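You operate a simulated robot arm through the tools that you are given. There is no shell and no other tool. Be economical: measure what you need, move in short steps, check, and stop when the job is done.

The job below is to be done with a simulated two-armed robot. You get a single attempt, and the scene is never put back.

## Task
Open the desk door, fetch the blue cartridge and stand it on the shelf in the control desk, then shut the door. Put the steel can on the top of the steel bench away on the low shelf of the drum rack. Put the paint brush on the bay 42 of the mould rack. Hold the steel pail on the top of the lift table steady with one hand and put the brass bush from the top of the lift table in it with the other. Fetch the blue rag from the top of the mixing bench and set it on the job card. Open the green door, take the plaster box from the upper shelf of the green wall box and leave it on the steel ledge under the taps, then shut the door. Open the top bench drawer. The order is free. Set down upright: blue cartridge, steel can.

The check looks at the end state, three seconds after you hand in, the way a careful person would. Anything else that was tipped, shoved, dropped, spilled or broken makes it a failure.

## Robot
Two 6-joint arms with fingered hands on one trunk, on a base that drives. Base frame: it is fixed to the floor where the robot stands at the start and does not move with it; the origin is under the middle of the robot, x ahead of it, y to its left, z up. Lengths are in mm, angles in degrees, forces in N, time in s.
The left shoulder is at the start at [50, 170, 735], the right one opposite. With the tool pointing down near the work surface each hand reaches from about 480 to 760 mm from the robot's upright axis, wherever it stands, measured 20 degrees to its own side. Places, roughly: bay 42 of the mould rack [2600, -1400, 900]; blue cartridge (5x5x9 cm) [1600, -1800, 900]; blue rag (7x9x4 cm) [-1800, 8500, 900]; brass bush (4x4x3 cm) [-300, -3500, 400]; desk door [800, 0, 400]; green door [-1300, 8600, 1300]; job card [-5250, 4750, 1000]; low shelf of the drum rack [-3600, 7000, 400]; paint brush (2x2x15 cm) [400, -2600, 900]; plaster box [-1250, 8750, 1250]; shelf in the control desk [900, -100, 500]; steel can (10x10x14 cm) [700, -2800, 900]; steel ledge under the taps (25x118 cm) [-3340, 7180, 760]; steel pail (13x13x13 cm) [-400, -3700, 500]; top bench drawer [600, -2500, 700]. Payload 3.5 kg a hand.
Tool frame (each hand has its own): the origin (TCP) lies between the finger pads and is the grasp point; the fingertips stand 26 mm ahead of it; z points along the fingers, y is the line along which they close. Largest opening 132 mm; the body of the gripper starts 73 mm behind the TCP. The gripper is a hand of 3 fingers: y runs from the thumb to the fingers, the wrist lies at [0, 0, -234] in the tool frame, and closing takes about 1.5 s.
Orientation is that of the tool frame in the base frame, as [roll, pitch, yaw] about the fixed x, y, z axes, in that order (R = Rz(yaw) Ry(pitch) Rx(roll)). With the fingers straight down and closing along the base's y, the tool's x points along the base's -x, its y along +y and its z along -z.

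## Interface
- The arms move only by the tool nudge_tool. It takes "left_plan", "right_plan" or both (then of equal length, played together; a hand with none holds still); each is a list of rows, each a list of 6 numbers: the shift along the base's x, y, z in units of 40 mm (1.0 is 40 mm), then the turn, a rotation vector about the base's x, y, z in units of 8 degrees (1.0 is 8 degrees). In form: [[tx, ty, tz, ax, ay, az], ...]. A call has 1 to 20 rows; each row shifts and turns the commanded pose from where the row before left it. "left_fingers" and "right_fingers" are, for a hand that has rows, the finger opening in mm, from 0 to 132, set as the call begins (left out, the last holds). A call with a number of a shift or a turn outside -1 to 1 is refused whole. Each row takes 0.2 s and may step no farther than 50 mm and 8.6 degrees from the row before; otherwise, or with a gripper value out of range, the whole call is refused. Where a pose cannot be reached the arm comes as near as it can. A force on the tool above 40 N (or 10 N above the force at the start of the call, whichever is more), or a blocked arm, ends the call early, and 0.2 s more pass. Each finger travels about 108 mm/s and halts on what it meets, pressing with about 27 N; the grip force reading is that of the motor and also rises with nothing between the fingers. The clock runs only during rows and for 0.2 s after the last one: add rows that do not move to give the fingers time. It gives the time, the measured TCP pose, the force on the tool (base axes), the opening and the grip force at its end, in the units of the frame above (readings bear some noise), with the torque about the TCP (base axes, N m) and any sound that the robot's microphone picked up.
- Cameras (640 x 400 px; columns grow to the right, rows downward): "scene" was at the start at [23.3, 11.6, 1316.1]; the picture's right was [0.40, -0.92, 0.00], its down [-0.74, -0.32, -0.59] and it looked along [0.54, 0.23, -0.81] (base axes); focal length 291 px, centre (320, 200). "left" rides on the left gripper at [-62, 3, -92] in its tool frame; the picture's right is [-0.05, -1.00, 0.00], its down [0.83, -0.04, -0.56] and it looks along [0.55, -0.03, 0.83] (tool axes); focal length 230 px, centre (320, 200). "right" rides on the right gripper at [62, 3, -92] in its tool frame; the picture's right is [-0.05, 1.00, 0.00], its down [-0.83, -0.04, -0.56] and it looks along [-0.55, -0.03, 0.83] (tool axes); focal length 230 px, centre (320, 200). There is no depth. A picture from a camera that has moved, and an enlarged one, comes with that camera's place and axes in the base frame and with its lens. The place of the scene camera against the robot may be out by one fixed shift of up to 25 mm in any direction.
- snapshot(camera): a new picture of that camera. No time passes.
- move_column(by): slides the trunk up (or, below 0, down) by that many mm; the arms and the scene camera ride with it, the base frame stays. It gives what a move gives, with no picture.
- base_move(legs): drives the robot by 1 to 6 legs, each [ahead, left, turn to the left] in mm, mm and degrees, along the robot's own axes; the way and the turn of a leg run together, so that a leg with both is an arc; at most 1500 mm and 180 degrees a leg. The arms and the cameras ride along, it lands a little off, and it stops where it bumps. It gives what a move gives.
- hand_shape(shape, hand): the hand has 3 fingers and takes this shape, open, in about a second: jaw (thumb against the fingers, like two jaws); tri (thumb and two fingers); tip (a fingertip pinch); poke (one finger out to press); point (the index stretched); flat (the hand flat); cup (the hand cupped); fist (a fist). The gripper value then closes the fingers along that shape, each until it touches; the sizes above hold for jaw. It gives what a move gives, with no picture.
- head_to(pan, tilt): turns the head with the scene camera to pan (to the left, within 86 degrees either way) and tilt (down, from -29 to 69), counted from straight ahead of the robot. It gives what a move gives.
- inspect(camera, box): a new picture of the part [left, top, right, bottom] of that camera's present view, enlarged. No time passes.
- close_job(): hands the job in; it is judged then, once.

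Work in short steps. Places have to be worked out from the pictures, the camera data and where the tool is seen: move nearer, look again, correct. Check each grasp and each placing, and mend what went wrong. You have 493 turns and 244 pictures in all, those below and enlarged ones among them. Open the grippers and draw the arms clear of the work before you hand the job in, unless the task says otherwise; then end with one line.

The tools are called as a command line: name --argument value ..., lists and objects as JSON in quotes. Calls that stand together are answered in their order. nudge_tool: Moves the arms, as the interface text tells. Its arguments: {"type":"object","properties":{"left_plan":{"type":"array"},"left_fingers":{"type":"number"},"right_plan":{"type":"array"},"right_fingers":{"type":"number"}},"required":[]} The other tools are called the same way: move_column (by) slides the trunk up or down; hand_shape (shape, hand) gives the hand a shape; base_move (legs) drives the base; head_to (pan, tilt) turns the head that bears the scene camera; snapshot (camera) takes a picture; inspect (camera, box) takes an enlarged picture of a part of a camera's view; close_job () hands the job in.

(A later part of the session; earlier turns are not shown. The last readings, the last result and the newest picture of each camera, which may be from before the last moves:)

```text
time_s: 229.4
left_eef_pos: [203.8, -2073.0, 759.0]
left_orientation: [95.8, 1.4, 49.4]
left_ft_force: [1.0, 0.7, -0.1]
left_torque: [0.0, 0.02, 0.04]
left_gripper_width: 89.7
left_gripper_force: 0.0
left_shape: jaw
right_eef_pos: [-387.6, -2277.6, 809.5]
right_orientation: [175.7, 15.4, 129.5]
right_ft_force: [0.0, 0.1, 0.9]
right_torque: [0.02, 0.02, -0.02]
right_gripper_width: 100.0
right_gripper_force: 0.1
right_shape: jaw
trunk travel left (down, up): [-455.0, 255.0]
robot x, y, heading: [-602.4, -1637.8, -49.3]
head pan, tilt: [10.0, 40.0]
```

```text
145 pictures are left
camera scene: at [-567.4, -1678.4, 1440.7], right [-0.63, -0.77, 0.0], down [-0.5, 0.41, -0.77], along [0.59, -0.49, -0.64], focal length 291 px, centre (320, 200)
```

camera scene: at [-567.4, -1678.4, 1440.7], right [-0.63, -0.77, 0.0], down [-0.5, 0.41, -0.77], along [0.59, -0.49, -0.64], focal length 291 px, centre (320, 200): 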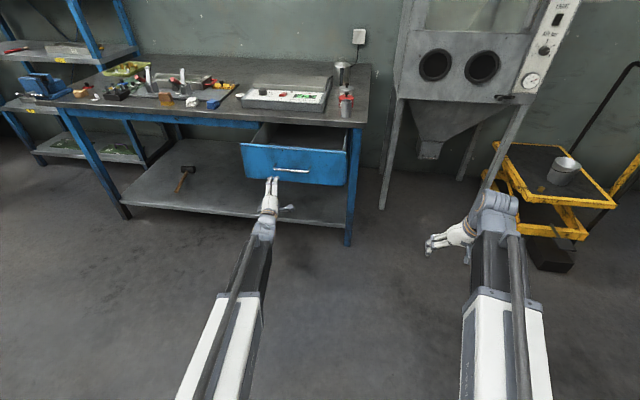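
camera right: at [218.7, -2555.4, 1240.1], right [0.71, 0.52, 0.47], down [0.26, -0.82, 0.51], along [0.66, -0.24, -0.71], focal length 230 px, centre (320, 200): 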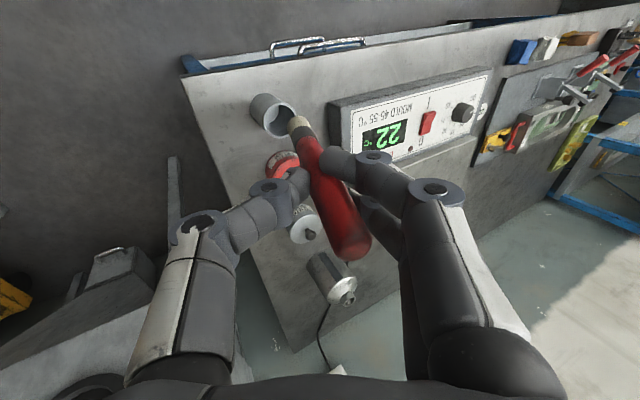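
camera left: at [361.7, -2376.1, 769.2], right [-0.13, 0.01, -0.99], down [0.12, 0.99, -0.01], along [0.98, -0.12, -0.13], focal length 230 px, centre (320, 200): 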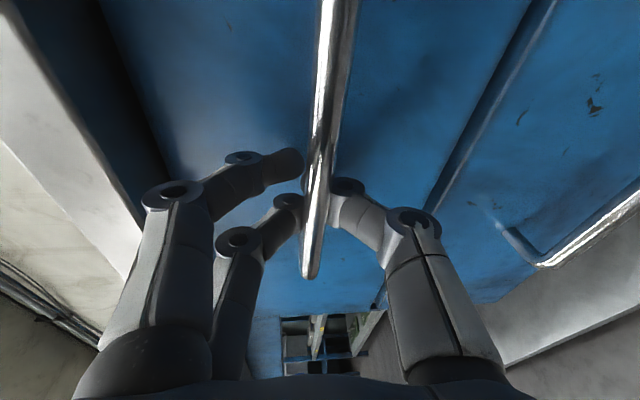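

Drawer done. Stow the left hand (reverse roll and pitch).

nudge_tool --left_plan '[[-0.1, 0.1, 0.2, -0.652, 0.758, 0], [-0.1, 0.1, 0.2, -0.652, 0.758, 0], [-0.1, 0.1, 0.2, -0.652, 0.758, 0], [-0.1, 0.1, 0.2, -0.652, 0.758, 0], [-0.1, 0.1, 0.2, -0.652, 0.758, 0], [-0.1, 0.1, 0.2, -0.652, 0.758, 0], [-0.1, 0.1, 0, -0.652, 0.758, 0], [-0.1, 0.1, 0, -0.652, 0.758, 0], [-0.1, 0.1, 0, -0.652, 0.758, 0], [-0.1, 0.1, 0, -0.652, 0.758, 0], [-0.1, 0.1, 0, -0.652, 0.758, 0]]'

nudge_tool --left_plan '[[-0.4, 0.47, 0.3, 0.758, 0.652, 0], [-0.4, 0.47, 0.3, 0.758, 0.652, 0], [-0.4, 0.47, 0.3, 0.758, 0.652, 0], [-0.4, 0.47, 0.3, 0.758, 0.652, 0], [-0.4, 0.47, 0.3, 0.758, 0.652, 0], [-0.4, 0.47, 0.3, 0.758, 0.652, 0], [-0.4, 0.47, 0.3, 0.758, 0.652, 0], [-0.4, 0.47, 0, 0.758, 0.652, 0], [-0.4, 0.47, 0, 0.758, 0.652, 0], [-0.3, 0.3, 0, 0.758, 0.652, 0]]'

```text
time_s: 231.8
left_eef_pos: [160.7, -2029.7, 806.2]
left_orientation: [-176.7, 81.2, 128.5]
left_ft_force: [-0.3, 0.4, 0.5]
left_torque: [-0.03, -0.02, 0.02]
left_gripper_width: 89.8
left_gripper_force: 0.1
left_shape: jaw
right_eef_pos: [-387.3, -2277.9, 809.3]
right_orientation: [175.7, 15.4, 129.6]
right_ft_force: [-0.1, 0.0, -0.5]
right_torque: [-0.01, 0.01, 0.02]
right_gripper_width: 100.4
right_gripper_force: 0.0
right_shape: jaw
trunk travel left (down, up): [-455.0, 255.0]
robot x, y, heading: [-600.6, -1638.9, -49.4]
head pan, tilt: [10.0, 40.0]
```

```text
time_s: 234.0
left_eef_pos: [4.7, -1847.4, 890.5]
left_orientation: [-174.5, 1.1, 130.3]
left_ft_force: [-0.1, 0.0, -0.3]
left_torque: [-0.03, 0.03, -0.05]
left_gripper_width: 89.8
left_gripper_force: 0.1
left_shape: jaw
right_eef_pos: [-388.1, -2278.4, 809.4]
right_orientation: [175.7, 15.5, 129.5]
right_ft_force: [0.5, 0.1, -0.3]
right_torque: [0.0, -0.01, -0.03]
right_gripper_width: 100.1
right_gripper_force: 0.1
right_shape: jaw
trunk travel left (down, up): [-455.0, 255.0]
robot x, y, heading: [-603.7, -1635.5, -49.1]
head pan, tilt: [10.0, 40.0]
```

Drive toward the lift table.

base_move --legs '[[603, -625, 0], [0, 0, -30]]'

head_to --pan 0 --tilt 45

snapshot --camera "scene"

```text
time_s: 240.1
left_eef_pos: [-260.2, -2985.6, 891.2]
left_orientation: [-174.5, 1.4, 100.3]
left_ft_force: [0.3, 0.4, -0.1]
left_torque: [-0.01, 0.02, 0.03]
left_gripper_width: 89.8
left_gripper_force: 0.0
left_shape: jaw
right_eef_pos: [-815.6, -3161.7, 808.8]
right_orientation: [175.7, 15.5, 99.6]
right_ft_force: [-0.9, 0.3, -0.3]
right_torque: [0.0, -0.01, 0.02]
right_gripper_width: 99.8
right_gripper_force: 0.1
right_shape: jaw
trunk travel left (down, up): [-455.0, 255.0]
robot x, y, heading: [-682.6, -2498.5, -79.4]
head pan, tilt: [10.0, 40.0]
```

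```text
time_s: 240.8
left_eef_pos: [-261.2, -2986.2, 889.7]
left_orientation: [-174.5, 1.4, 100.4]
left_ft_force: [0.3, -0.6, 0.5]
left_torque: [-0.04, -0.02, -0.03]
left_gripper_width: 89.7
left_gripper_force: 0.0
left_shape: jaw
right_eef_pos: [-815.0, -3163.3, 809.8]
right_orientation: [175.7, 15.4, 99.7]
right_ft_force: [0.2, -0.2, -0.4]
right_torque: [0.0, 0.0, -0.04]
right_gripper_width: 99.9
right_gripper_force: 0.0
right_shape: jaw
trunk travel left (down, up): [-455.0, 255.0]
robot x, y, heading: [-679.1, -2503.1, -79.1]
head pan, tilt: [0.0, 45.0]
```

```text
144 pictures are left
camera scene: at [-679.0, -2558.0, 1433.5], right [-0.98, -0.19, 0.0], down [-0.13, 0.69, -0.71], along [0.13, -0.69, -0.71], focal length 291 px, centre (320, 200)
```

scene: 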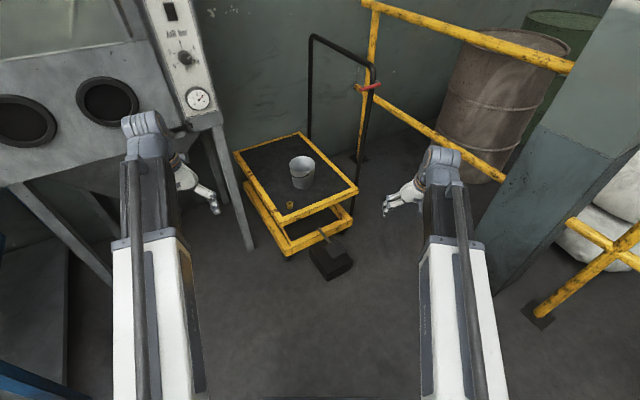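

Lift table seen: pail ≈(-385,-3625), bush ≈(-358,-3480). Turn to face the table squarely (heading -48) and move in.

base_move --legs '[[0, 0, 31], [330, -510, 0]]'

head_to --pan 0 --tilt 58

snapshot --camera "scene"

```text
time_s: 245.3
left_eef_pos: [-217.2, -3222.8, 890.9]
left_orientation: [-174.5, 1.3, 131.3]
left_ft_force: [-0.4, 0.4, 0.7]
left_torque: [0.02, -0.02, 0.0]
left_gripper_width: 89.6
left_gripper_force: 0.0
left_shape: jaw
right_eef_pos: [-600.5, -3652.5, 808.6]
right_orientation: [175.3, 14.6, 131.0]
right_ft_force: [-0.9, 3.2, 1.2]
right_torque: [-0.51, -0.05, -0.07]
right_gripper_width: 100.1
right_gripper_force: 0.1
right_shape: jaw
trunk travel left (down, up): [-455.0, 255.0]
robot x, y, heading: [-831.3, -3021.1, -48.1]
head pan, tilt: [0.0, 45.0]
stopped in leg 2: the force on the tool passed its limit at 89 N (the readings are from after the stop); the commanded pose is now the measured one
```

```text
time_s: 246.1
left_eef_pos: [-216.9, -3223.1, 889.6]
left_orientation: [-174.4, 1.4, 131.3]
left_ft_force: [0.1, -0.5, -0.5]
left_torque: [0.02, 0.03, 0.0]
left_gripper_width: 89.7
left_gripper_force: 0.0
left_shape: jaw
right_eef_pos: [-600.3, -3651.9, 809.4]
right_orientation: [175.3, 14.7, 131.0]
right_ft_force: [-1.3, 4.4, 1.4]
right_torque: [-0.66, -0.14, -0.15]
right_gripper_width: 100.2
right_gripper_force: 0.1
right_shape: jaw
trunk travel left (down, up): [-455.0, 255.0]
robot x, y, heading: [-830.6, -3022.3, -48.3]
head pan, tilt: [0.0, 58.0]
```

```text
143 pictures are left
camera scene: at [-813.5, -3062.0, 1416.4], right [-0.75, -0.67, 0.0], down [-0.56, 0.63, -0.53], along [0.35, -0.4, -0.85], focal length 291 px, centre (320, 200)
```

scene: 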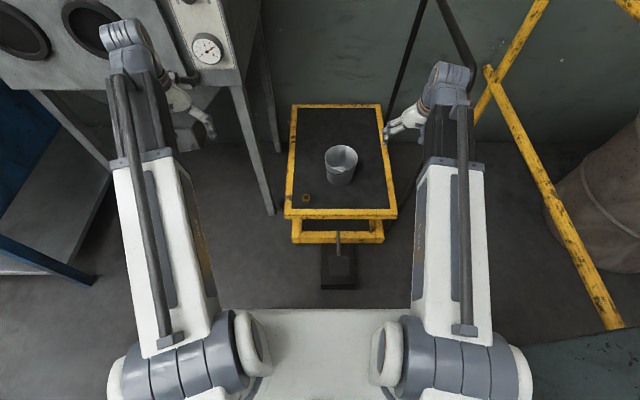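

The right hand touched the lift table's push-handle tube; back off. Plan: right hand picks the bush first, then left hand holds the pail's left rim while the right drops the bush in.

base_move --legs '[[-90, 0, 0]]'

nudge_tool --right_plan '[[0.5, 0.6, 0.2, 0.7, 0.63, 0], [0.5, 0.6, 0.2, 0.6, 0.54, 0], [0.4, 0.6, 0, 0, 0, 0], [0.4, 0.6, 0, 0, 0, 0], [0.3, 0.6, 0, 0, 0, 0], [0.3, 0.6, 0, 0, 0, 0]]' --right_fingers 80

snapshot --camera "scene"

```text
time_s: 247.2
left_eef_pos: [-276.9, -3157.0, 889.8]
left_orientation: [-174.4, 1.3, 131.3]
left_ft_force: [-0.3, 0.9, -1.0]
left_torque: [-0.01, 0.01, 0.03]
left_gripper_width: 89.9
left_gripper_force: 0.0
left_shape: jaw
right_eef_pos: [-659.4, -3586.5, 808.3]
right_orientation: [175.5, 14.7, 130.9]
right_ft_force: [0.4, -0.7, -0.2]
right_torque: [0.02, -0.03, -0.01]
right_gripper_width: 100.0
right_gripper_force: 0.2
right_shape: jaw
trunk travel left (down, up): [-455.0, 255.0]
robot x, y, heading: [-887.3, -2959.7, -48.5]
head pan, tilt: [0.0, 58.0]
```

```text
time_s: 248.6
left_eef_pos: [-276.4, -3155.6, 891.0]
left_orientation: [-174.5, 1.2, 131.1]
left_ft_force: [-0.3, -0.1, -0.4]
left_torque: [-0.01, -0.01, 0.01]
left_gripper_width: 89.6
left_gripper_force: 0.2
left_shape: jaw
right_eef_pos: [-563.2, -3441.7, 824.3]
right_orientation: [175.6, 0.7, 131.0]
right_ft_force: [0.3, 0.1, 0.6]
right_torque: [-0.04, 0.03, -0.04]
right_gripper_width: 80.4
right_gripper_force: 0.0
right_shape: jaw
trunk travel left (down, up): [-455.0, 255.0]
robot x, y, heading: [-887.3, -2957.1, -48.3]
head pan, tilt: [0.0, 58.0]
```

```text
142 pictures are left
camera scene: at [-873.0, -2995.8, 1416.3], right [-0.75, -0.67, 0.0], down [-0.56, 0.63, -0.53], along [0.35, -0.4, -0.85], focal length 291 px, centre (320, 200)
```

scene: 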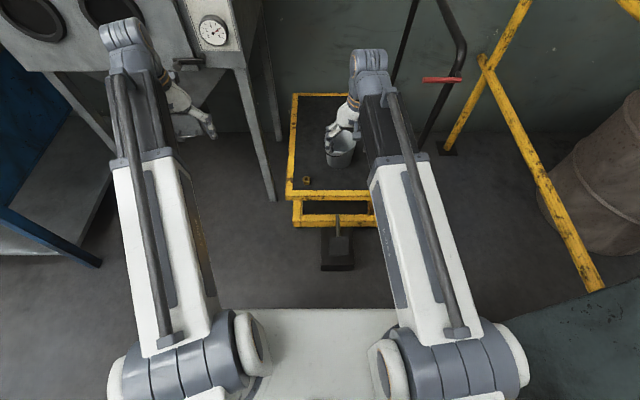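

Nothing displaced. Drive forward 140, lower the trunk 180, then look with the right camera.

base_move --legs '[[140, 0, 0]]'

nudge_tool --right_plan '[[0.6, 0.4, 0, 0, 0, 0], [0.6, 0.4, 0, 0, 0, 0], [0.6, 0.4, 0, 0, 0, 0], [0.6, 0.4, 0, 0, 0, 0]]'

move_column --by -180

snapshot --camera "right"

snapshot --camera "scene"

```text
time_s: 249.9
left_eef_pos: [-184.6, -3261.3, 890.4]
left_orientation: [-174.4, 1.3, 131.2]
left_ft_force: [-0.3, 0.4, -0.4]
left_torque: [0.03, -0.02, -0.02]
left_gripper_width: 89.9
left_gripper_force: 0.0
left_shape: jaw
right_eef_pos: [-471.3, -3546.9, 824.0]
right_orientation: [175.6, 0.8, 131.0]
right_ft_force: [0.0, -0.7, -0.6]
right_torque: [0.0, 0.01, 0.0]
right_gripper_width: 80.3
right_gripper_force: 0.1
right_shape: jaw
trunk travel left (down, up): [-455.0, 255.0]
robot x, y, heading: [-793.6, -3059.5, -48.1]
head pan, tilt: [0.0, 58.0]
```

```text
time_s: 250.9
left_eef_pos: [-183.7, -3260.7, 890.0]
left_orientation: [-174.5, 1.2, 131.2]
left_ft_force: [0.7, 0.2, 1.3]
left_torque: [0.03, -0.02, 0.0]
left_gripper_width: 89.8
left_gripper_force: 0.1
left_shape: jaw
right_eef_pos: [-374.6, -3482.0, 824.5]
right_orientation: [175.5, 0.8, 131.0]
right_ft_force: [0.7, 1.0, 0.2]
right_torque: [0.01, 0.04, -0.01]
right_gripper_width: 80.3
right_gripper_force: 0.2
right_shape: jaw
trunk travel left (down, up): [-455.0, 255.0]
robot x, y, heading: [-797.0, -3058.9, -48.1]
head pan, tilt: [0.0, 58.0]
```

```text
time_s: 252.9
left_eef_pos: [-184.4, -3260.5, 710.2]
left_orientation: [-174.6, 1.3, 131.3]
left_ft_force: [0.3, -0.8, -0.6]
left_torque: [-0.01, 0.02, 0.04]
left_gripper_width: 89.6
left_gripper_force: 0.1
left_shape: jaw
right_eef_pos: [-375.3, -3482.4, 645.3]
right_orientation: [175.4, 0.7, 131.0]
right_ft_force: [-0.2, 0.1, 0.3]
right_torque: [0.02, -0.01, 0.0]
right_gripper_width: 80.4
right_gripper_force: 0.2
right_shape: jaw
trunk travel left (down, up): [-275.0, 435.0]
robot x, y, heading: [-797.8, -3065.5, -48.3]
head pan, tilt: [0.0, 58.0]
```

```text
141 pictures are left
camera right: at [-417.9, -3437.5, 735.4], right [0.78, 0.61, 0.08], down [0.47, -0.68, 0.56], along [0.4, -0.4, -0.82], focal length 230 px, centre (320, 200)
```

right: 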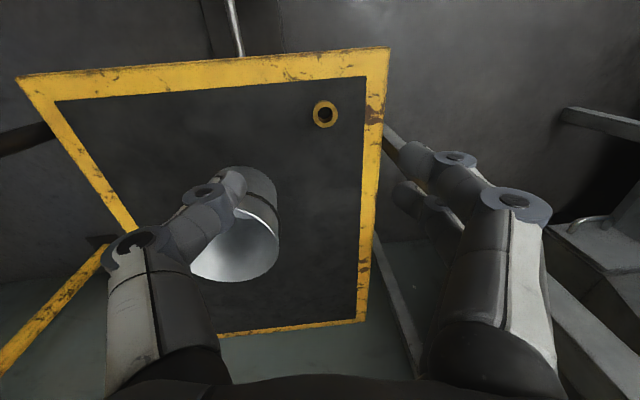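

```text
140 pictures are left
camera scene: at [-780.0, -3100.1, 1236.4], right [-0.75, -0.67, 0.0], down [-0.56, 0.63, -0.53], along [0.35, -0.4, -0.85], focal length 291 px, centre (320, 200)
```

scene: 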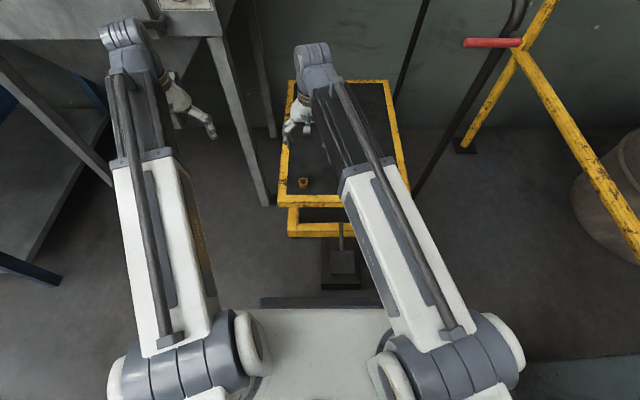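

Bush ≈(-340,-3480). Move above it and descend to z≈520 for a better measure.

nudge_tool --right_plan '[[0.3, 0, -0.9, 0, 0, 0], [0.3, 0, -0.9, 0, 0, 0], [0.25, 0, -0.9, 0, 0, 0], [0, 0, -0.4, 0, 0, 0]]'

inspect --camera "right" --box '[200, 0, 440, 200]'

```text
time_s: 253.9
left_eef_pos: [-183.8, -3261.5, 710.7]
left_orientation: [-174.5, 1.3, 131.2]
left_ft_force: [-1.1, 0.7, 0.6]
left_torque: [0.02, -0.01, 0.03]
left_gripper_width: 89.7
left_gripper_force: 0.2
left_shape: jaw
right_eef_pos: [-339.7, -3483.7, 520.0]
right_orientation: [175.5, 0.8, 130.9]
right_ft_force: [0.4, -0.5, 0.0]
right_torque: [0.0, -0.01, 0.04]
right_gripper_width: 80.5
right_gripper_force: 0.0
right_shape: jaw
trunk travel left (down, up): [-275.0, 435.0]
robot x, y, heading: [-794.6, -3059.0, -48.4]
head pan, tilt: [0.0, 58.0]
```

```text
2.00 times, centred on (320, 100) of right
camera zoom: at [-383.5, -3438.4, 611.3], right [0.78, 0.61, 0.08], down [0.47, -0.68, 0.56], along [0.4, -0.4, -0.82], focal length 460 px, centre (320, 400)
```

zoom: 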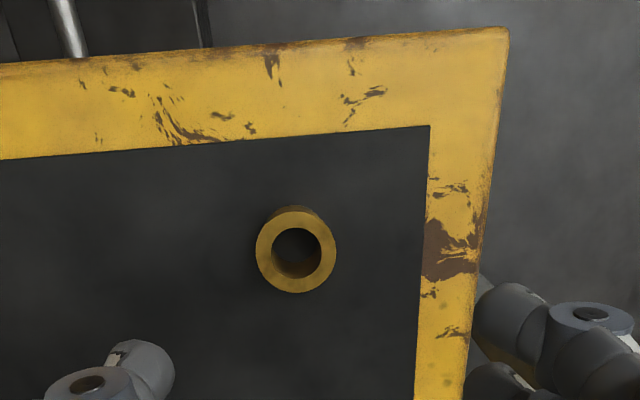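

Descend further to z≈465 and re-measure.

nudge_tool --right_plan '[[0, 0, -0.7, 0, 0, 0], [0, 0, -0.7, 0, 0, 0]]'

snapshot --camera "right"

```text
time_s: 254.5
left_eef_pos: [-183.9, -3259.9, 710.8]
left_orientation: [-174.5, 1.3, 131.1]
left_ft_force: [0.9, 0.3, 0.6]
left_torque: [-0.03, 0.0, 0.05]
left_gripper_width: 90.0
left_gripper_force: 0.1
left_shape: jaw
right_eef_pos: [-339.4, -3483.4, 464.7]
right_orientation: [175.5, 0.8, 130.9]
right_ft_force: [-0.2, -0.8, -0.7]
right_torque: [-0.03, 0.01, 0.01]
right_gripper_width: 80.3
right_gripper_force: 0.1
right_shape: jaw
trunk travel left (down, up): [-275.0, 435.0]
robot x, y, heading: [-796.6, -3061.7, -48.3]
head pan, tilt: [0.0, 58.0]
```

```text
138 pictures are left
camera right: at [-382.9, -3437.6, 554.9], right [0.78, 0.61, 0.08], down [0.47, -0.68, 0.56], along [0.4, -0.4, -0.82], focal length 230 px, centre (320, 200)
```

right: 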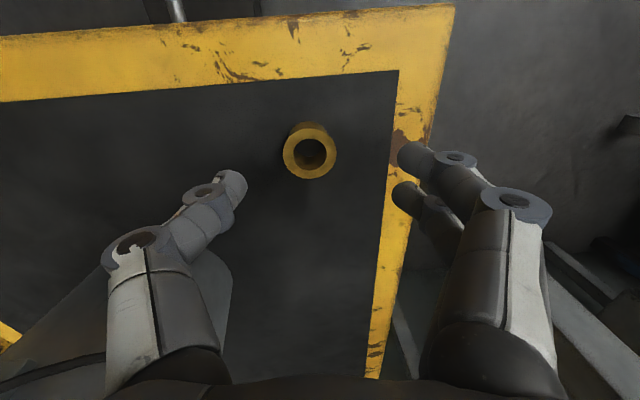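

Bush centre (-346,-3477), top z≈422, table ≈394. Descend to TCP z≈425 (fingertips just above the table) and close.

nudge_tool --right_plan '[[-0.16, 0.16, -0.5, 0, 0, 0], [0, 0, -0.3, 0, 0, 0], [0, 0, -0.2, 0, 0, 0]]' --right_fingers 70

nudge_tool --right_plan '[[0, 0, 0, 0, 0, 0], [0, 0, 0, 0, 0, 0], [0, 0, 0, 0, 0, 0], [0, 0, 0, 0, 0, 0]]' --right_fingers 10

snapshot --camera "right"

```text
time_s: 255.5
left_eef_pos: [-185.2, -3259.6, 711.6]
left_orientation: [-174.5, 1.5, 131.2]
left_ft_force: [-0.5, 0.5, 0.1]
left_torque: [0.0, 0.0, -0.01]
left_gripper_width: 89.7
left_gripper_force: 0.1
left_shape: jaw
right_eef_pos: [-346.2, -3476.7, 431.9]
right_orientation: [175.5, 1.1, 131.1]
right_ft_force: [-5.4, 5.5, 25.9]
right_torque: [-0.55, 1.13, -0.35]
right_gripper_width: 69.7
right_gripper_force: 0.1
right_shape: jaw
trunk travel left (down, up): [-275.0, 435.0]
robot x, y, heading: [-795.4, -3062.0, -48.3]
head pan, tilt: [0.0, 58.0]
stopped in row 3 (right hand): the force on the tool passed its limit at 41 N (the readings are from after the stop); the commanded pose is now the measured one
```

```text
time_s: 255.9
left_eef_pos: [-185.2, -3261.3, 711.9]
left_orientation: [-174.6, 1.4, 131.1]
left_ft_force: [-0.6, -0.4, 0.3]
left_torque: [0.02, -0.01, -0.01]
left_gripper_width: 89.5
left_gripper_force: 0.1
left_shape: jaw
right_eef_pos: [-349.2, -3478.5, 431.5]
right_orientation: [175.8, 1.3, 130.9]
right_ft_force: [-4.8, -0.7, 22.3]
right_torque: [-0.25, 0.58, -0.1]
right_gripper_width: 18.5
right_gripper_force: 0.1
right_shape: jaw
trunk travel left (down, up): [-275.0, 435.0]
robot x, y, heading: [-798.6, -3062.4, -48.3]
head pan, tilt: [0.0, 58.0]
stopped in row 1 (right hand): the force on the tool passed its limit at 44 N (the readings are from after the stop); the commanded pose is now the measured one
```

```text
137 pictures are left
camera right: at [-391.4, -3433.3, 522.1], right [0.79, 0.61, 0.07], down [0.47, -0.67, 0.57], along [0.4, -0.41, -0.82], focal length 230 px, centre (320, 200)
```

right: 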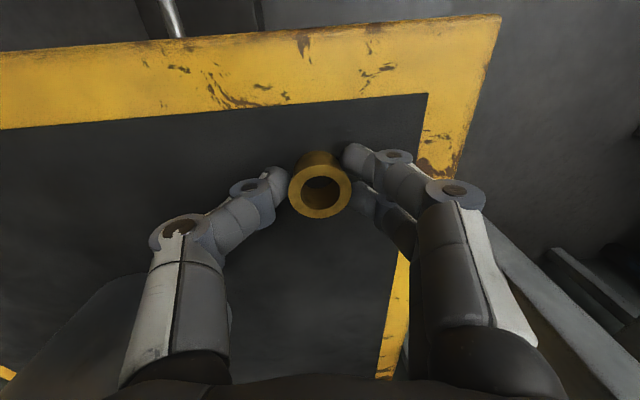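

Fingertips touch the table. Ease up 3 mm and finish closing.

nudge_tool --right_plan '[[0, 0, 0.1, 0, 0, 0], [0, 0, 0, 0, 0, 0], [0, 0, 0, 0, 0, 0], [0, 0, 0, 0, 0, 0]]' --right_fingers 5

nudge_tool --right_plan '[[0, 0, 0.5, 0, 0, 0], [0, 0, 1, 0, 0, 0], [0, 0, 1, 0, 0, 0], [0, 0, 1, 0, 0, 0]]'

snapshot --camera "right"

```text
time_s: 256.9
left_eef_pos: [-184.4, -3261.3, 711.0]
left_orientation: [-174.4, 1.3, 131.2]
left_ft_force: [-0.1, -0.1, 1.3]
left_torque: [0.02, 0.02, 0.0]
left_gripper_width: 89.6
left_gripper_force: 0.0
left_shape: jaw
right_eef_pos: [-347.1, -3479.4, 433.6]
right_orientation: [175.8, 1.0, 130.9]
right_ft_force: [0.1, -1.5, -0.7]
right_torque: [0.0, 0.0, -0.01]
right_gripper_width: 25.8
right_gripper_force: 27.1
right_shape: jaw
trunk travel left (down, up): [-275.0, 435.0]
robot x, y, heading: [-794.6, -3060.7, -48.4]
head pan, tilt: [0.0, 58.0]
```

```text
time_s: 257.9
left_eef_pos: [-184.5, -3260.8, 711.2]
left_orientation: [-174.4, 1.3, 131.2]
left_ft_force: [0.3, -0.8, 0.0]
left_torque: [0.03, -0.02, 0.01]
left_gripper_width: 89.6
left_gripper_force: 0.1
left_shape: jaw
right_eef_pos: [-346.8, -3478.8, 576.4]
right_orientation: [175.8, 0.9, 130.8]
right_ft_force: [-0.7, -0.1, -0.7]
right_torque: [0.02, 0.02, 0.02]
right_gripper_width: 25.9
right_gripper_force: 26.8
right_shape: jaw
trunk travel left (down, up): [-275.0, 435.0]
robot x, y, heading: [-797.3, -3062.0, -48.4]
head pan, tilt: [0.0, 58.0]
```

```text
136 pictures are left
camera right: at [-390.5, -3434.3, 664.3], right [0.79, 0.61, 0.07], down [0.47, -0.68, 0.57], along [0.4, -0.41, -0.82], focal length 230 px, centre (320, 200)
```

right: 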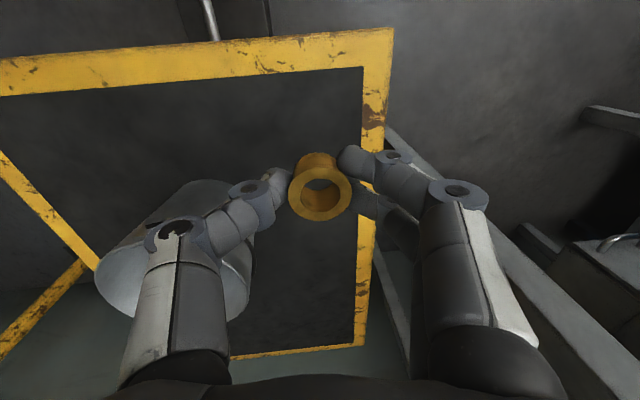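

Bush is held. Now move the right hand up/aside and bring the left hand, pitched ~45°, above the pail's left side for a look.

nudge_tool --right_plan '[[-0.6, -0.2, 0.3, 0, 0, 0], [-0.6, -0.2, 0.3, 0, 0, 0], [-0.6, -0.2, 0.3, 0, 0, 0], [-0.6, -0.2, 0.3, 0, 0, 0], [-0.6, -0.2, 0.3, 0, 0, 0], [-0.6, -0.2, 0.3, 0, 0, 0], [-0.6, -0.2, 0.3, 0, 0, 0], [-0.6, -0.2, 0.3, 0, 0, 0], [-0.6, -0.2, 0.3, 0, 0, 0]]'

nudge_tool --left_plan '[[-0.4, -0.6, 0, -0.467, -0.416, 0], [-0.4, -0.6, 0, -0.467, -0.416, 0], [-0.4, -0.6, 0, -0.467, -0.416, 0], [-0.4, -0.6, 0, -0.467, -0.416, 0], [-0.4, -0.6, 0, -0.467, -0.416, 0], [-0.4, -0.6, 0, -0.467, -0.416, 0], [-0.4, -0.6, 0, -0.467, -0.416, 0], [-0.4, -0.6, 0, -0.467, -0.416, 0], [-0.4, -0.6, 0, -0.467, -0.416, 0]]'

snapshot --camera "left"

snapshot --camera "scene"

```text
time_s: 259.9
left_eef_pos: [-184.9, -3260.9, 710.3]
left_orientation: [-174.5, 1.3, 131.2]
left_ft_force: [0.3, 0.1, 0.5]
left_torque: [0.01, 0.0, -0.01]
left_gripper_width: 89.5
left_gripper_force: 0.1
left_shape: jaw
right_eef_pos: [-564.3, -3551.7, 681.6]
right_orientation: [175.7, 1.0, 131.0]
right_ft_force: [-0.1, 0.1, 0.3]
right_torque: [-0.01, 0.0, -0.01]
right_gripper_width: 25.8
right_gripper_force: 26.8
right_shape: jaw
trunk travel left (down, up): [-275.0, 435.0]
robot x, y, heading: [-800.7, -3059.7, -48.3]
head pan, tilt: [0.0, 58.0]
```

```text
time_s: 261.9
left_eef_pos: [-326.3, -3481.9, 713.0]
left_orientation: [-175.0, 46.3, 131.0]
left_ft_force: [-0.9, -0.5, -0.2]
left_torque: [0.03, -0.02, 0.04]
left_gripper_width: 90.1
left_gripper_force: 0.0
left_shape: jaw
left hand out of reach, approached as far as the arm can: row 9
right_eef_pos: [-562.8, -3552.1, 680.7]
right_orientation: [175.9, 1.0, 130.8]
right_ft_force: [0.4, -0.3, 0.0]
right_torque: [0.02, 0.01, 0.02]
right_gripper_width: 25.7
right_gripper_force: 27.0
right_shape: jaw
trunk travel left (down, up): [-275.0, 435.0]
robot x, y, heading: [-795.8, -3062.3, -47.9]
head pan, tilt: [0.0, 58.0]
```

```text
135 pictures are left
camera left: at [-333.6, -3457.1, 819.4], right [-0.77, -0.63, 0.1], down [-0.64, 0.74, -0.22], along [0.06, -0.23, -0.97], focal length 230 px, centre (320, 200)
```

left: 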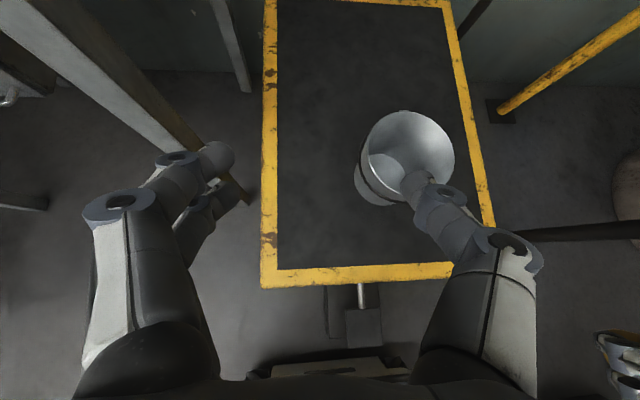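

```text
134 pictures are left
camera scene: at [-780.2, -3100.0, 1236.3], right [-0.75, -0.66, 0.0], down [-0.56, 0.63, -0.53], along [0.35, -0.4, -0.85], focal length 291 px, centre (320, 200)
```

scene: 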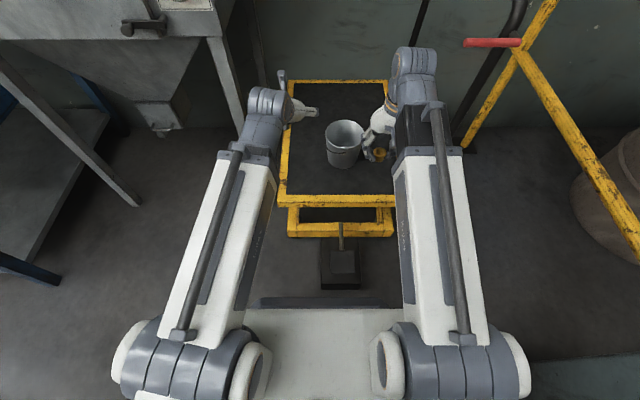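

Pail rim centre ≈(-372,-3657), rim z≈535, Ø≈125. Move the left hand over the left rim point at z≈620.

nudge_tool --left_plan '[[-0.04, -0.79, -0.4, 0, 0, 0], [-0.04, -0.79, -0.5, 0, 0, 0], [-0.04, -0.79, -0.6, 0, 0, 0], [-0.04, -0.79, -0.6, 0, 0, 0]]' --left_fingers 60

snapshot --camera "left"

```text
time_s: 262.9
left_eef_pos: [-332.5, -3609.8, 627.0]
left_orientation: [-175.1, 46.4, 131.0]
left_ft_force: [0.6, 0.7, -0.6]
left_torque: [0.01, -0.02, -0.04]
left_gripper_width: 60.8
left_gripper_force: 0.1
left_shape: jaw
right_eef_pos: [-563.0, -3550.0, 683.0]
right_orientation: [175.8, 1.1, 130.8]
right_ft_force: [0.4, 0.4, -1.1]
right_torque: [0.0, -0.04, 0.01]
right_gripper_width: 26.0
right_gripper_force: 26.7
right_shape: jaw
trunk travel left (down, up): [-275.0, 435.0]
robot x, y, heading: [-796.1, -3059.7, -48.1]
head pan, tilt: [0.0, 58.0]
```

```text
133 pictures are left
camera left: at [-339.7, -3584.0, 734.0], right [-0.77, -0.63, 0.1], down [-0.64, 0.74, -0.22], along [0.06, -0.23, -0.97], focal length 230 px, centre (320, 200)
```

left: 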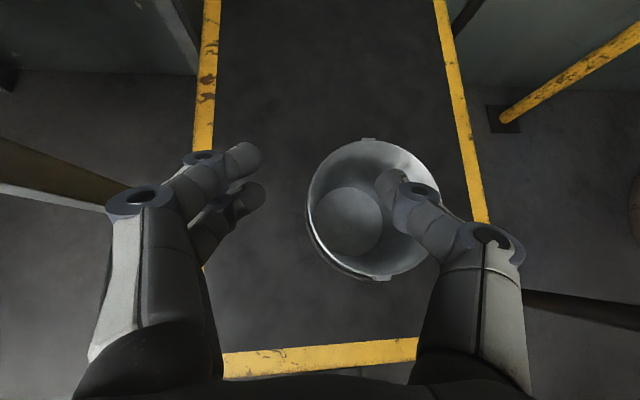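

Rim refined: centre (-372,-3665), z≈512, Ø≈134. Descend vertically to straddle the left rim.

nudge_tool --left_plan '[[0.07, -0.05, -0.8, 0, 0, 0], [0.07, -0.05, -0.8, 0, 0, 0], [0, 0, -0.7, 0, 0, 0], [0, 0, -0.5, 0, 0, 0]]'

snapshot --camera "left"

```text
time_s: 263.9
left_eef_pos: [-327.4, -3611.7, 515.0]
left_orientation: [-175.0, 46.4, 130.9]
left_ft_force: [0.7, -0.6, -0.2]
left_torque: [-0.01, -0.03, 0.0]
left_gripper_width: 60.7
left_gripper_force: 0.0
left_shape: jaw
right_eef_pos: [-563.9, -3552.4, 682.2]
right_orientation: [175.7, 1.0, 131.0]
right_ft_force: [-0.2, 0.0, -0.6]
right_torque: [-0.03, 0.01, -0.01]
right_gripper_width: 25.7
right_gripper_force: 26.8
right_shape: jaw
trunk travel left (down, up): [-275.0, 435.0]
robot x, y, heading: [-798.2, -3059.4, -48.4]
head pan, tilt: [0.0, 58.0]
```

```text
132 pictures are left
camera left: at [-334.3, -3586.9, 622.4], right [-0.77, -0.63, 0.1], down [-0.64, 0.74, -0.22], along [0.06, -0.23, -0.97], focal length 230 px, centre (320, 200)
```

left: 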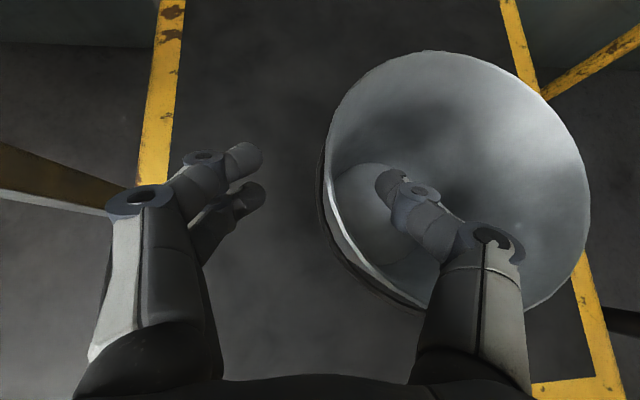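

Rim wall is between the fingers, ~8 mm below TCP. Lower 18 mm and close gently.

nudge_tool --left_plan '[[0, 0, -0.45, 0, 0, 0], [0, 0, 0, 0, 0, 0]]'

nudge_tool --left_plan '[[0, 0, 0, 0, 0, 0], [0, 0, 0, 0, 0, 0], [0, 0, 0, 0, 0, 0], [0, 0, 0, 0, 0, 0]]' --left_fingers 0

snapshot --camera "left"

```text
time_s: 264.5
left_eef_pos: [-327.3, -3612.6, 497.5]
left_orientation: [-175.0, 46.5, 131.0]
left_ft_force: [0.1, -0.8, 7.5]
left_torque: [0.07, 0.44, 0.03]
left_gripper_width: 61.0
left_gripper_force: 0.1
left_shape: jaw
right_eef_pos: [-563.8, -3550.7, 682.2]
right_orientation: [175.7, 1.2, 130.8]
right_ft_force: [-0.1, 0.3, -0.9]
right_torque: [-0.02, 0.0, 0.02]
right_gripper_width: 25.6
right_gripper_force: 26.4
right_shape: jaw
trunk travel left (down, up): [-275.0, 435.0]
robot x, y, heading: [-797.5, -3059.2, -48.3]
head pan, tilt: [0.0, 58.0]
```

```text
time_s: 265.5
left_eef_pos: [-327.9, -3612.4, 497.1]
left_orientation: [-175.1, 46.2, 130.8]
left_ft_force: [-0.8, -0.3, 0.9]
left_torque: [0.11, 0.05, 0.01]
left_gripper_width: 9.6
left_gripper_force: 27.0
left_shape: jaw
right_eef_pos: [-563.7, -3550.6, 681.8]
right_orientation: [175.7, 0.9, 130.9]
right_ft_force: [0.1, 0.1, -0.3]
right_torque: [0.0, -0.02, -0.01]
right_gripper_width: 25.5
right_gripper_force: 26.5
right_shape: jaw
trunk travel left (down, up): [-275.0, 435.0]
robot x, y, heading: [-796.9, -3061.8, -48.1]
head pan, tilt: [0.0, 58.0]
```

```text
131 pictures are left
camera left: at [-334.4, -3586.7, 603.9], right [-0.77, -0.63, 0.1], down [-0.64, 0.74, -0.22], along [0.06, -0.23, -0.97], focal length 230 px, centre (320, 200)
```

left: 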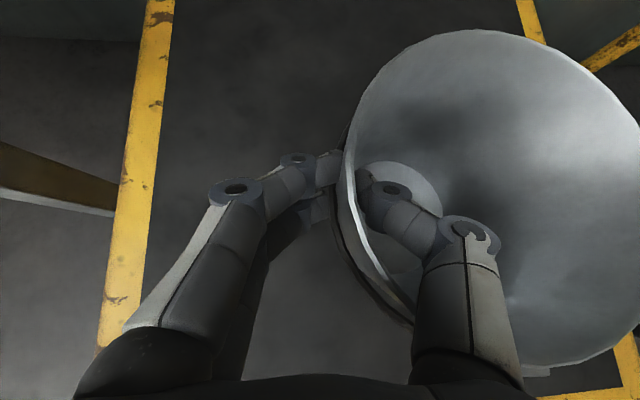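

Pail held by its left rim; centre now ≈(-390,-3662). Bring the right hand with the bush over it.

nudge_tool --right_plan '[[0.83, -0.6, 0, 0, 0, 0], [0.83, -0.6, 0, 0, 0, 0], [0.83, -0.6, 0, 0, 0, 0], [0.83, -0.6, 0, 0, 0, 0], [0.83, -0.6, 0, 0, 0, 0]]'

snapshot --camera "right"

snapshot --camera "left"

```text
time_s: 266.7
left_eef_pos: [-327.8, -3611.4, 497.6]
left_orientation: [-175.0, 46.3, 130.8]
left_ft_force: [0.0, -0.6, 0.4]
left_torque: [0.12, 0.02, 0.0]
left_gripper_width: 9.5
left_gripper_force: 27.1
left_shape: jaw
right_eef_pos: [-397.6, -3672.6, 682.9]
right_orientation: [175.9, 1.0, 130.9]
right_ft_force: [-0.8, -0.3, -0.2]
right_torque: [0.01, -0.03, 0.02]
right_gripper_width: 25.8
right_gripper_force: 26.8
right_shape: jaw
trunk travel left (down, up): [-275.0, 435.0]
robot x, y, heading: [-795.6, -3061.3, -48.2]
head pan, tilt: [0.0, 58.0]
```

```text
130 pictures are left
camera right: at [-440.4, -3626.2, 772.7], right [0.79, 0.61, 0.07], down [0.47, -0.68, 0.57], along [0.4, -0.41, -0.82], focal length 230 px, centre (320, 200)
```

right: 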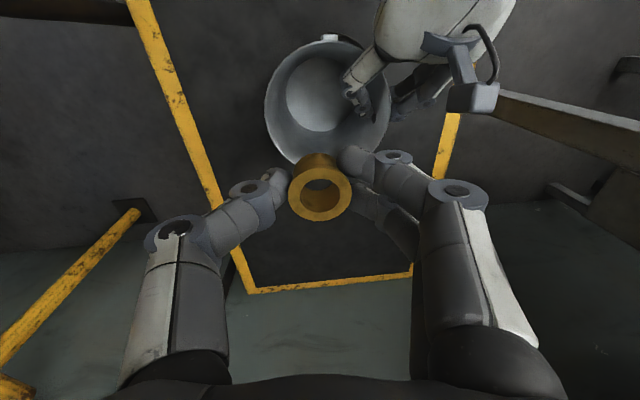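

```text
129 pictures are left
camera left: at [-334.3, -3586.8, 604.5], right [-0.77, -0.63, 0.1], down [-0.64, 0.74, -0.22], along [0.06, -0.23, -0.97], focal length 230 px, centre (320, 200)
```

left: 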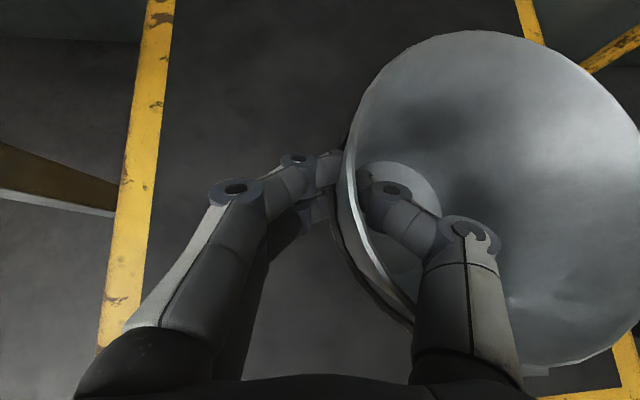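

Centre ≈(-387,-3656). Nudge and descend to z≈560.

nudge_tool --right_plan '[[0.12, 0.2, -0.8, 0, 0, 0], [0, 0, -0.8, 0, 0, 0], [0, 0, -0.8, 0, 0, 0], [0, 0, -0.6, 0, 0, 0]]'

snapshot --camera "right"

snapshot --camera "left"

```text
time_s: 267.7
left_eef_pos: [-326.6, -3611.0, 497.0]
left_orientation: [-175.1, 46.2, 130.8]
left_ft_force: [0.1, 0.0, 0.0]
left_torque: [0.11, 0.02, -0.03]
left_gripper_width: 9.1
left_gripper_force: 27.3
left_shape: jaw
right_eef_pos: [-393.4, -3662.9, 562.7]
right_orientation: [175.9, 1.1, 131.0]
right_ft_force: [0.2, -0.3, -0.9]
right_torque: [0.0, 0.01, 0.03]
right_gripper_width: 25.8
right_gripper_force: 27.4
right_shape: jaw
trunk travel left (down, up): [-275.0, 435.0]
robot x, y, heading: [-796.2, -3062.7, -48.3]
head pan, tilt: [0.0, 58.0]
```

```text
128 pictures are left
camera right: at [-436.3, -3617.2, 651.1], right [0.79, 0.61, 0.07], down [0.47, -0.68, 0.57], along [0.4, -0.41, -0.82], focal length 230 px, centre (320, 200)
```

right: 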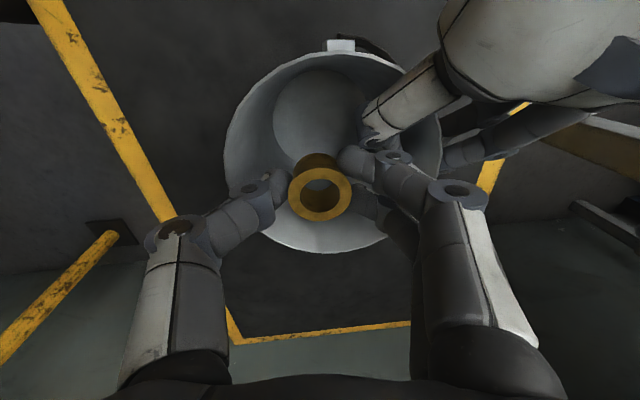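

```text
127 pictures are left
camera left: at [-334.2, -3586.7, 604.6], right [-0.77, -0.63, 0.1], down [-0.64, 0.74, -0.22], along [0.06, -0.23, -0.97], focal length 230 px, centre (320, 200)
```

left: 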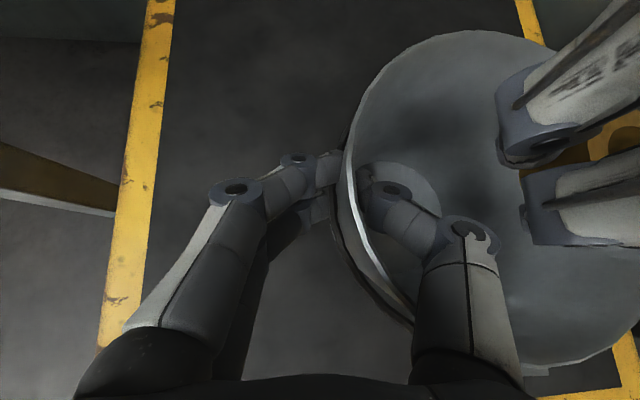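

Bush is inside the rim outline. Lower to z≈505 and release.

nudge_tool --right_plan '[[0, 0, -0.7, 0, 0, 0], [0, 0, -0.7, 0, 0, 0], [0, 0, 0, 0, 0, 0]]'

nudge_tool --right_plan '[[0, 0, 0, 0, 0, 0], [0, 0, 0, 0, 0, 0], [0, 0, 0, 0, 0, 0]]' --right_fingers 52

nudge_tool --right_plan '[[0, 0, 0.6, 0, 0, 0], [0, 0, 1, 0, 0, 0], [0, 0, 1, 0, 0, 0], [0, 0, 1, 0, 0, 0]]'

snapshot --camera "right"

```text
time_s: 268.3
left_eef_pos: [-328.3, -3609.4, 496.2]
left_orientation: [-175.4, 46.0, 130.8]
left_ft_force: [-1.4, 3.3, 3.7]
left_torque: [0.35, 0.36, -0.04]
left_gripper_width: 8.7
left_gripper_force: 27.1
left_shape: jaw
right_eef_pos: [-389.9, -3667.3, 524.0]
right_orientation: [175.8, 2.3, 130.5]
right_ft_force: [3.1, -4.4, 11.8]
right_torque: [-0.19, 0.23, -0.36]
right_gripper_width: 25.5
right_gripper_force: 27.3
right_shape: jaw
trunk travel left (down, up): [-275.0, 435.0]
robot x, y, heading: [-799.9, -3064.1, -48.2]
head pan, tilt: [0.0, 58.0]
stopped in row 2 (right hand): the force on the tool passed its limit at 53 N (the readings are from after the stop); the commanded pose is now the measured one
```

```text
time_s: 269.1
left_eef_pos: [-328.3, -3608.5, 497.2]
left_orientation: [-175.3, 46.0, 130.7]
left_ft_force: [-6.4, 6.6, 9.0]
left_torque: [0.11, 0.37, -0.36]
left_gripper_width: 8.8
left_gripper_force: 26.8
left_shape: jaw
right_eef_pos: [-389.3, -3667.3, 524.2]
right_orientation: [175.7, 2.3, 130.8]
right_ft_force: [12.5, -7.3, 17.3]
right_torque: [-0.18, 0.25, -0.48]
right_gripper_width: 38.4
right_gripper_force: 0.0
right_shape: jaw
trunk travel left (down, up): [-275.0, 435.0]
robot x, y, heading: [-794.3, -3060.5, -48.0]
head pan, tilt: [0.0, 58.0]
```

```text
time_s: 270.1
left_eef_pos: [-327.9, -3610.0, 495.0]
left_orientation: [-175.4, 46.0, 130.8]
left_ft_force: [1.3, 0.2, 10.0]
left_torque: [0.09, 0.48, 0.05]
left_gripper_width: 9.0
left_gripper_force: 27.2
left_shape: jaw
right_eef_pos: [-389.7, -3667.1, 666.0]
right_orientation: [175.7, 2.1, 130.7]
right_ft_force: [-0.1, 0.9, 0.5]
right_torque: [0.0, -0.05, 0.02]
right_gripper_width: 51.5
right_gripper_force: 0.1
right_shape: jaw
trunk travel left (down, up): [-275.0, 435.0]
robot x, y, heading: [-799.7, -3064.1, -48.5]
head pan, tilt: [0.0, 58.0]
```

```text
126 pictures are left
camera right: at [-433.5, -3619.8, 755.2], right [0.79, 0.61, 0.08], down [0.46, -0.67, 0.58], along [0.41, -0.42, -0.81], focal length 230 px, centre (320, 200)
```

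right: 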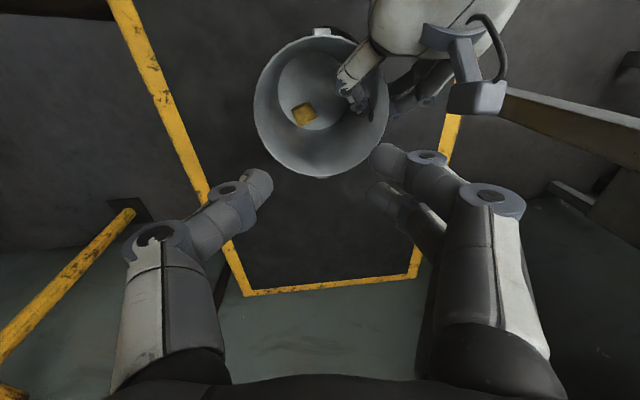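

Bush is in the pail. Withdraw the right hand, then open the left hand and lift it clear.

nudge_tool --right_plan '[[-0.6, 0.65, 0.3, 0, 0, 0], [-0.6, 0.65, 0.3, 0, 0, 0], [-0.6, 0.65, 0.3, 0, 0, 0], [-0.6, 0.65, 0.3, 0, 0, 0], [-0.6, 0.65, 0.3, 0, 0, 0]]'

nudge_tool --left_plan '[[0, 0, 0, 0, 0, 0], [0, 0, 0, 0, 0, 0], [0, 0, 0, 0, 0, 0], [0, 0, 0, 0, 0, 0]]' --left_fingers 55

snapshot --camera "left"

```text
time_s: 271.3
left_eef_pos: [-327.2, -3608.9, 494.3]
left_orientation: [-175.3, 46.0, 130.7]
left_ft_force: [1.2, -1.3, 11.1]
left_torque: [0.13, 0.49, 0.09]
left_gripper_width: 9.1
left_gripper_force: 27.1
left_shape: jaw
right_eef_pos: [-511.5, -3537.6, 726.4]
right_orientation: [175.6, 2.0, 130.8]
right_ft_force: [0.5, 0.5, -0.8]
right_torque: [-0.01, 0.03, -0.01]
right_gripper_width: 51.5
right_gripper_force: 0.1
right_shape: jaw
trunk travel left (down, up): [-275.0, 435.0]
robot x, y, heading: [-793.3, -3061.2, -48.2]
head pan, tilt: [0.0, 58.0]
```

```text
time_s: 272.3
left_eef_pos: [-327.8, -3609.9, 494.6]
left_orientation: [-175.4, 45.9, 130.7]
left_ft_force: [1.1, -0.4, 2.5]
left_torque: [0.05, 0.22, 0.04]
left_gripper_width: 54.9
left_gripper_force: 0.0
left_shape: jaw
right_eef_pos: [-511.1, -3538.4, 726.4]
right_orientation: [175.7, 2.1, 130.6]
right_ft_force: [-0.4, 0.2, 0.0]
right_torque: [-0.04, 0.01, -0.01]
right_gripper_width: 51.2
right_gripper_force: 0.1
right_shape: jaw
trunk travel left (down, up): [-275.0, 435.0]
robot x, y, heading: [-796.2, -3059.5, -48.4]
head pan, tilt: [0.0, 58.0]
```

```text
125 pictures are left
camera left: at [-334.5, -3585.3, 601.9], right [-0.77, -0.63, 0.09], down [-0.64, 0.74, -0.21], along [0.06, -0.22, -0.97], focal length 230 px, centre (320, 200)
```

left: 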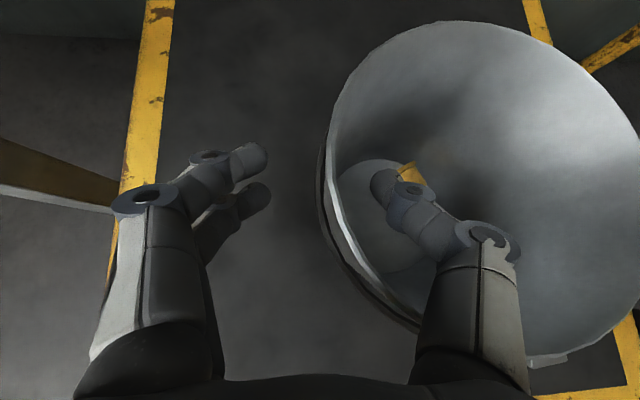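

Pail free and standing. Lift the left hand straight up and check.

nudge_tool --left_plan '[[0, 0, 0.5, 0, 0, 0], [0, 0, 0.9, 0, 0, 0], [0, 0, 1, 0, 0, 0], [0, 0, 1, 0, 0, 0], [0, 0, 1, 0, 0, 0], [-0.3, 0.35, 0.9, 0.7, 0.65, 0], [-0.3, 0.35, 0.8, 0.7, 0.65, 0], [-0.3, 0.35, 0.5, 0.7, 0.65, 0], [0, 0.6, 0.2, 0.7, 0.65, 0], [0.3, 0.8, 0, 0.7, 0.65, 0], [0.3, 0.8, 0, 0.5, 0.45, 0], [0.3, 0.8, 0, 0, 0, 0], [0.3, 0.8, 0, 0, 0, 0]]'

snapshot --camera "scene"

```text
time_s: 275.1
left_eef_pos: [-314.5, -3417.0, 767.8]
left_orientation: [-173.9, 2.3, 131.3]
left_ft_force: [-0.3, -0.1, 0.2]
left_torque: [0.0, 0.01, 0.0]
left_gripper_width: 54.8
left_gripper_force: 0.1
left_shape: jaw
right_eef_pos: [-510.9, -3538.0, 727.1]
right_orientation: [175.8, 1.9, 130.7]
right_ft_force: [-1.0, -0.4, -0.1]
right_torque: [-0.01, -0.01, -0.01]
right_gripper_width: 51.7
right_gripper_force: 0.0
right_shape: jaw
trunk travel left (down, up): [-275.0, 435.0]
robot x, y, heading: [-796.5, -3059.3, -48.6]
head pan, tilt: [0.0, 58.0]
```

```text
124 pictures are left
camera scene: at [-780.3, -3100.3, 1236.3], right [-0.75, -0.66, 0.0], down [-0.56, 0.63, -0.53], along [0.35, -0.4, -0.85], focal length 291 px, centre (320, 200)
```

scene: 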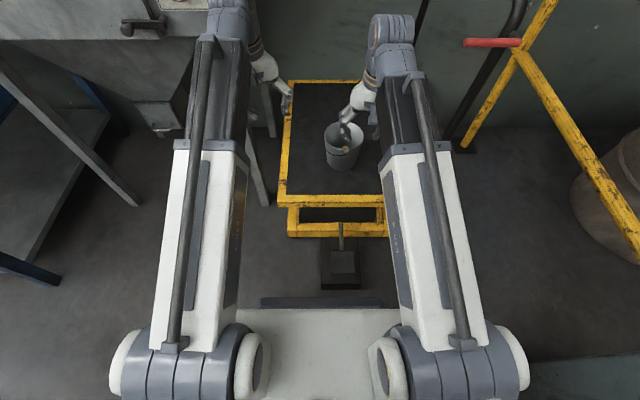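

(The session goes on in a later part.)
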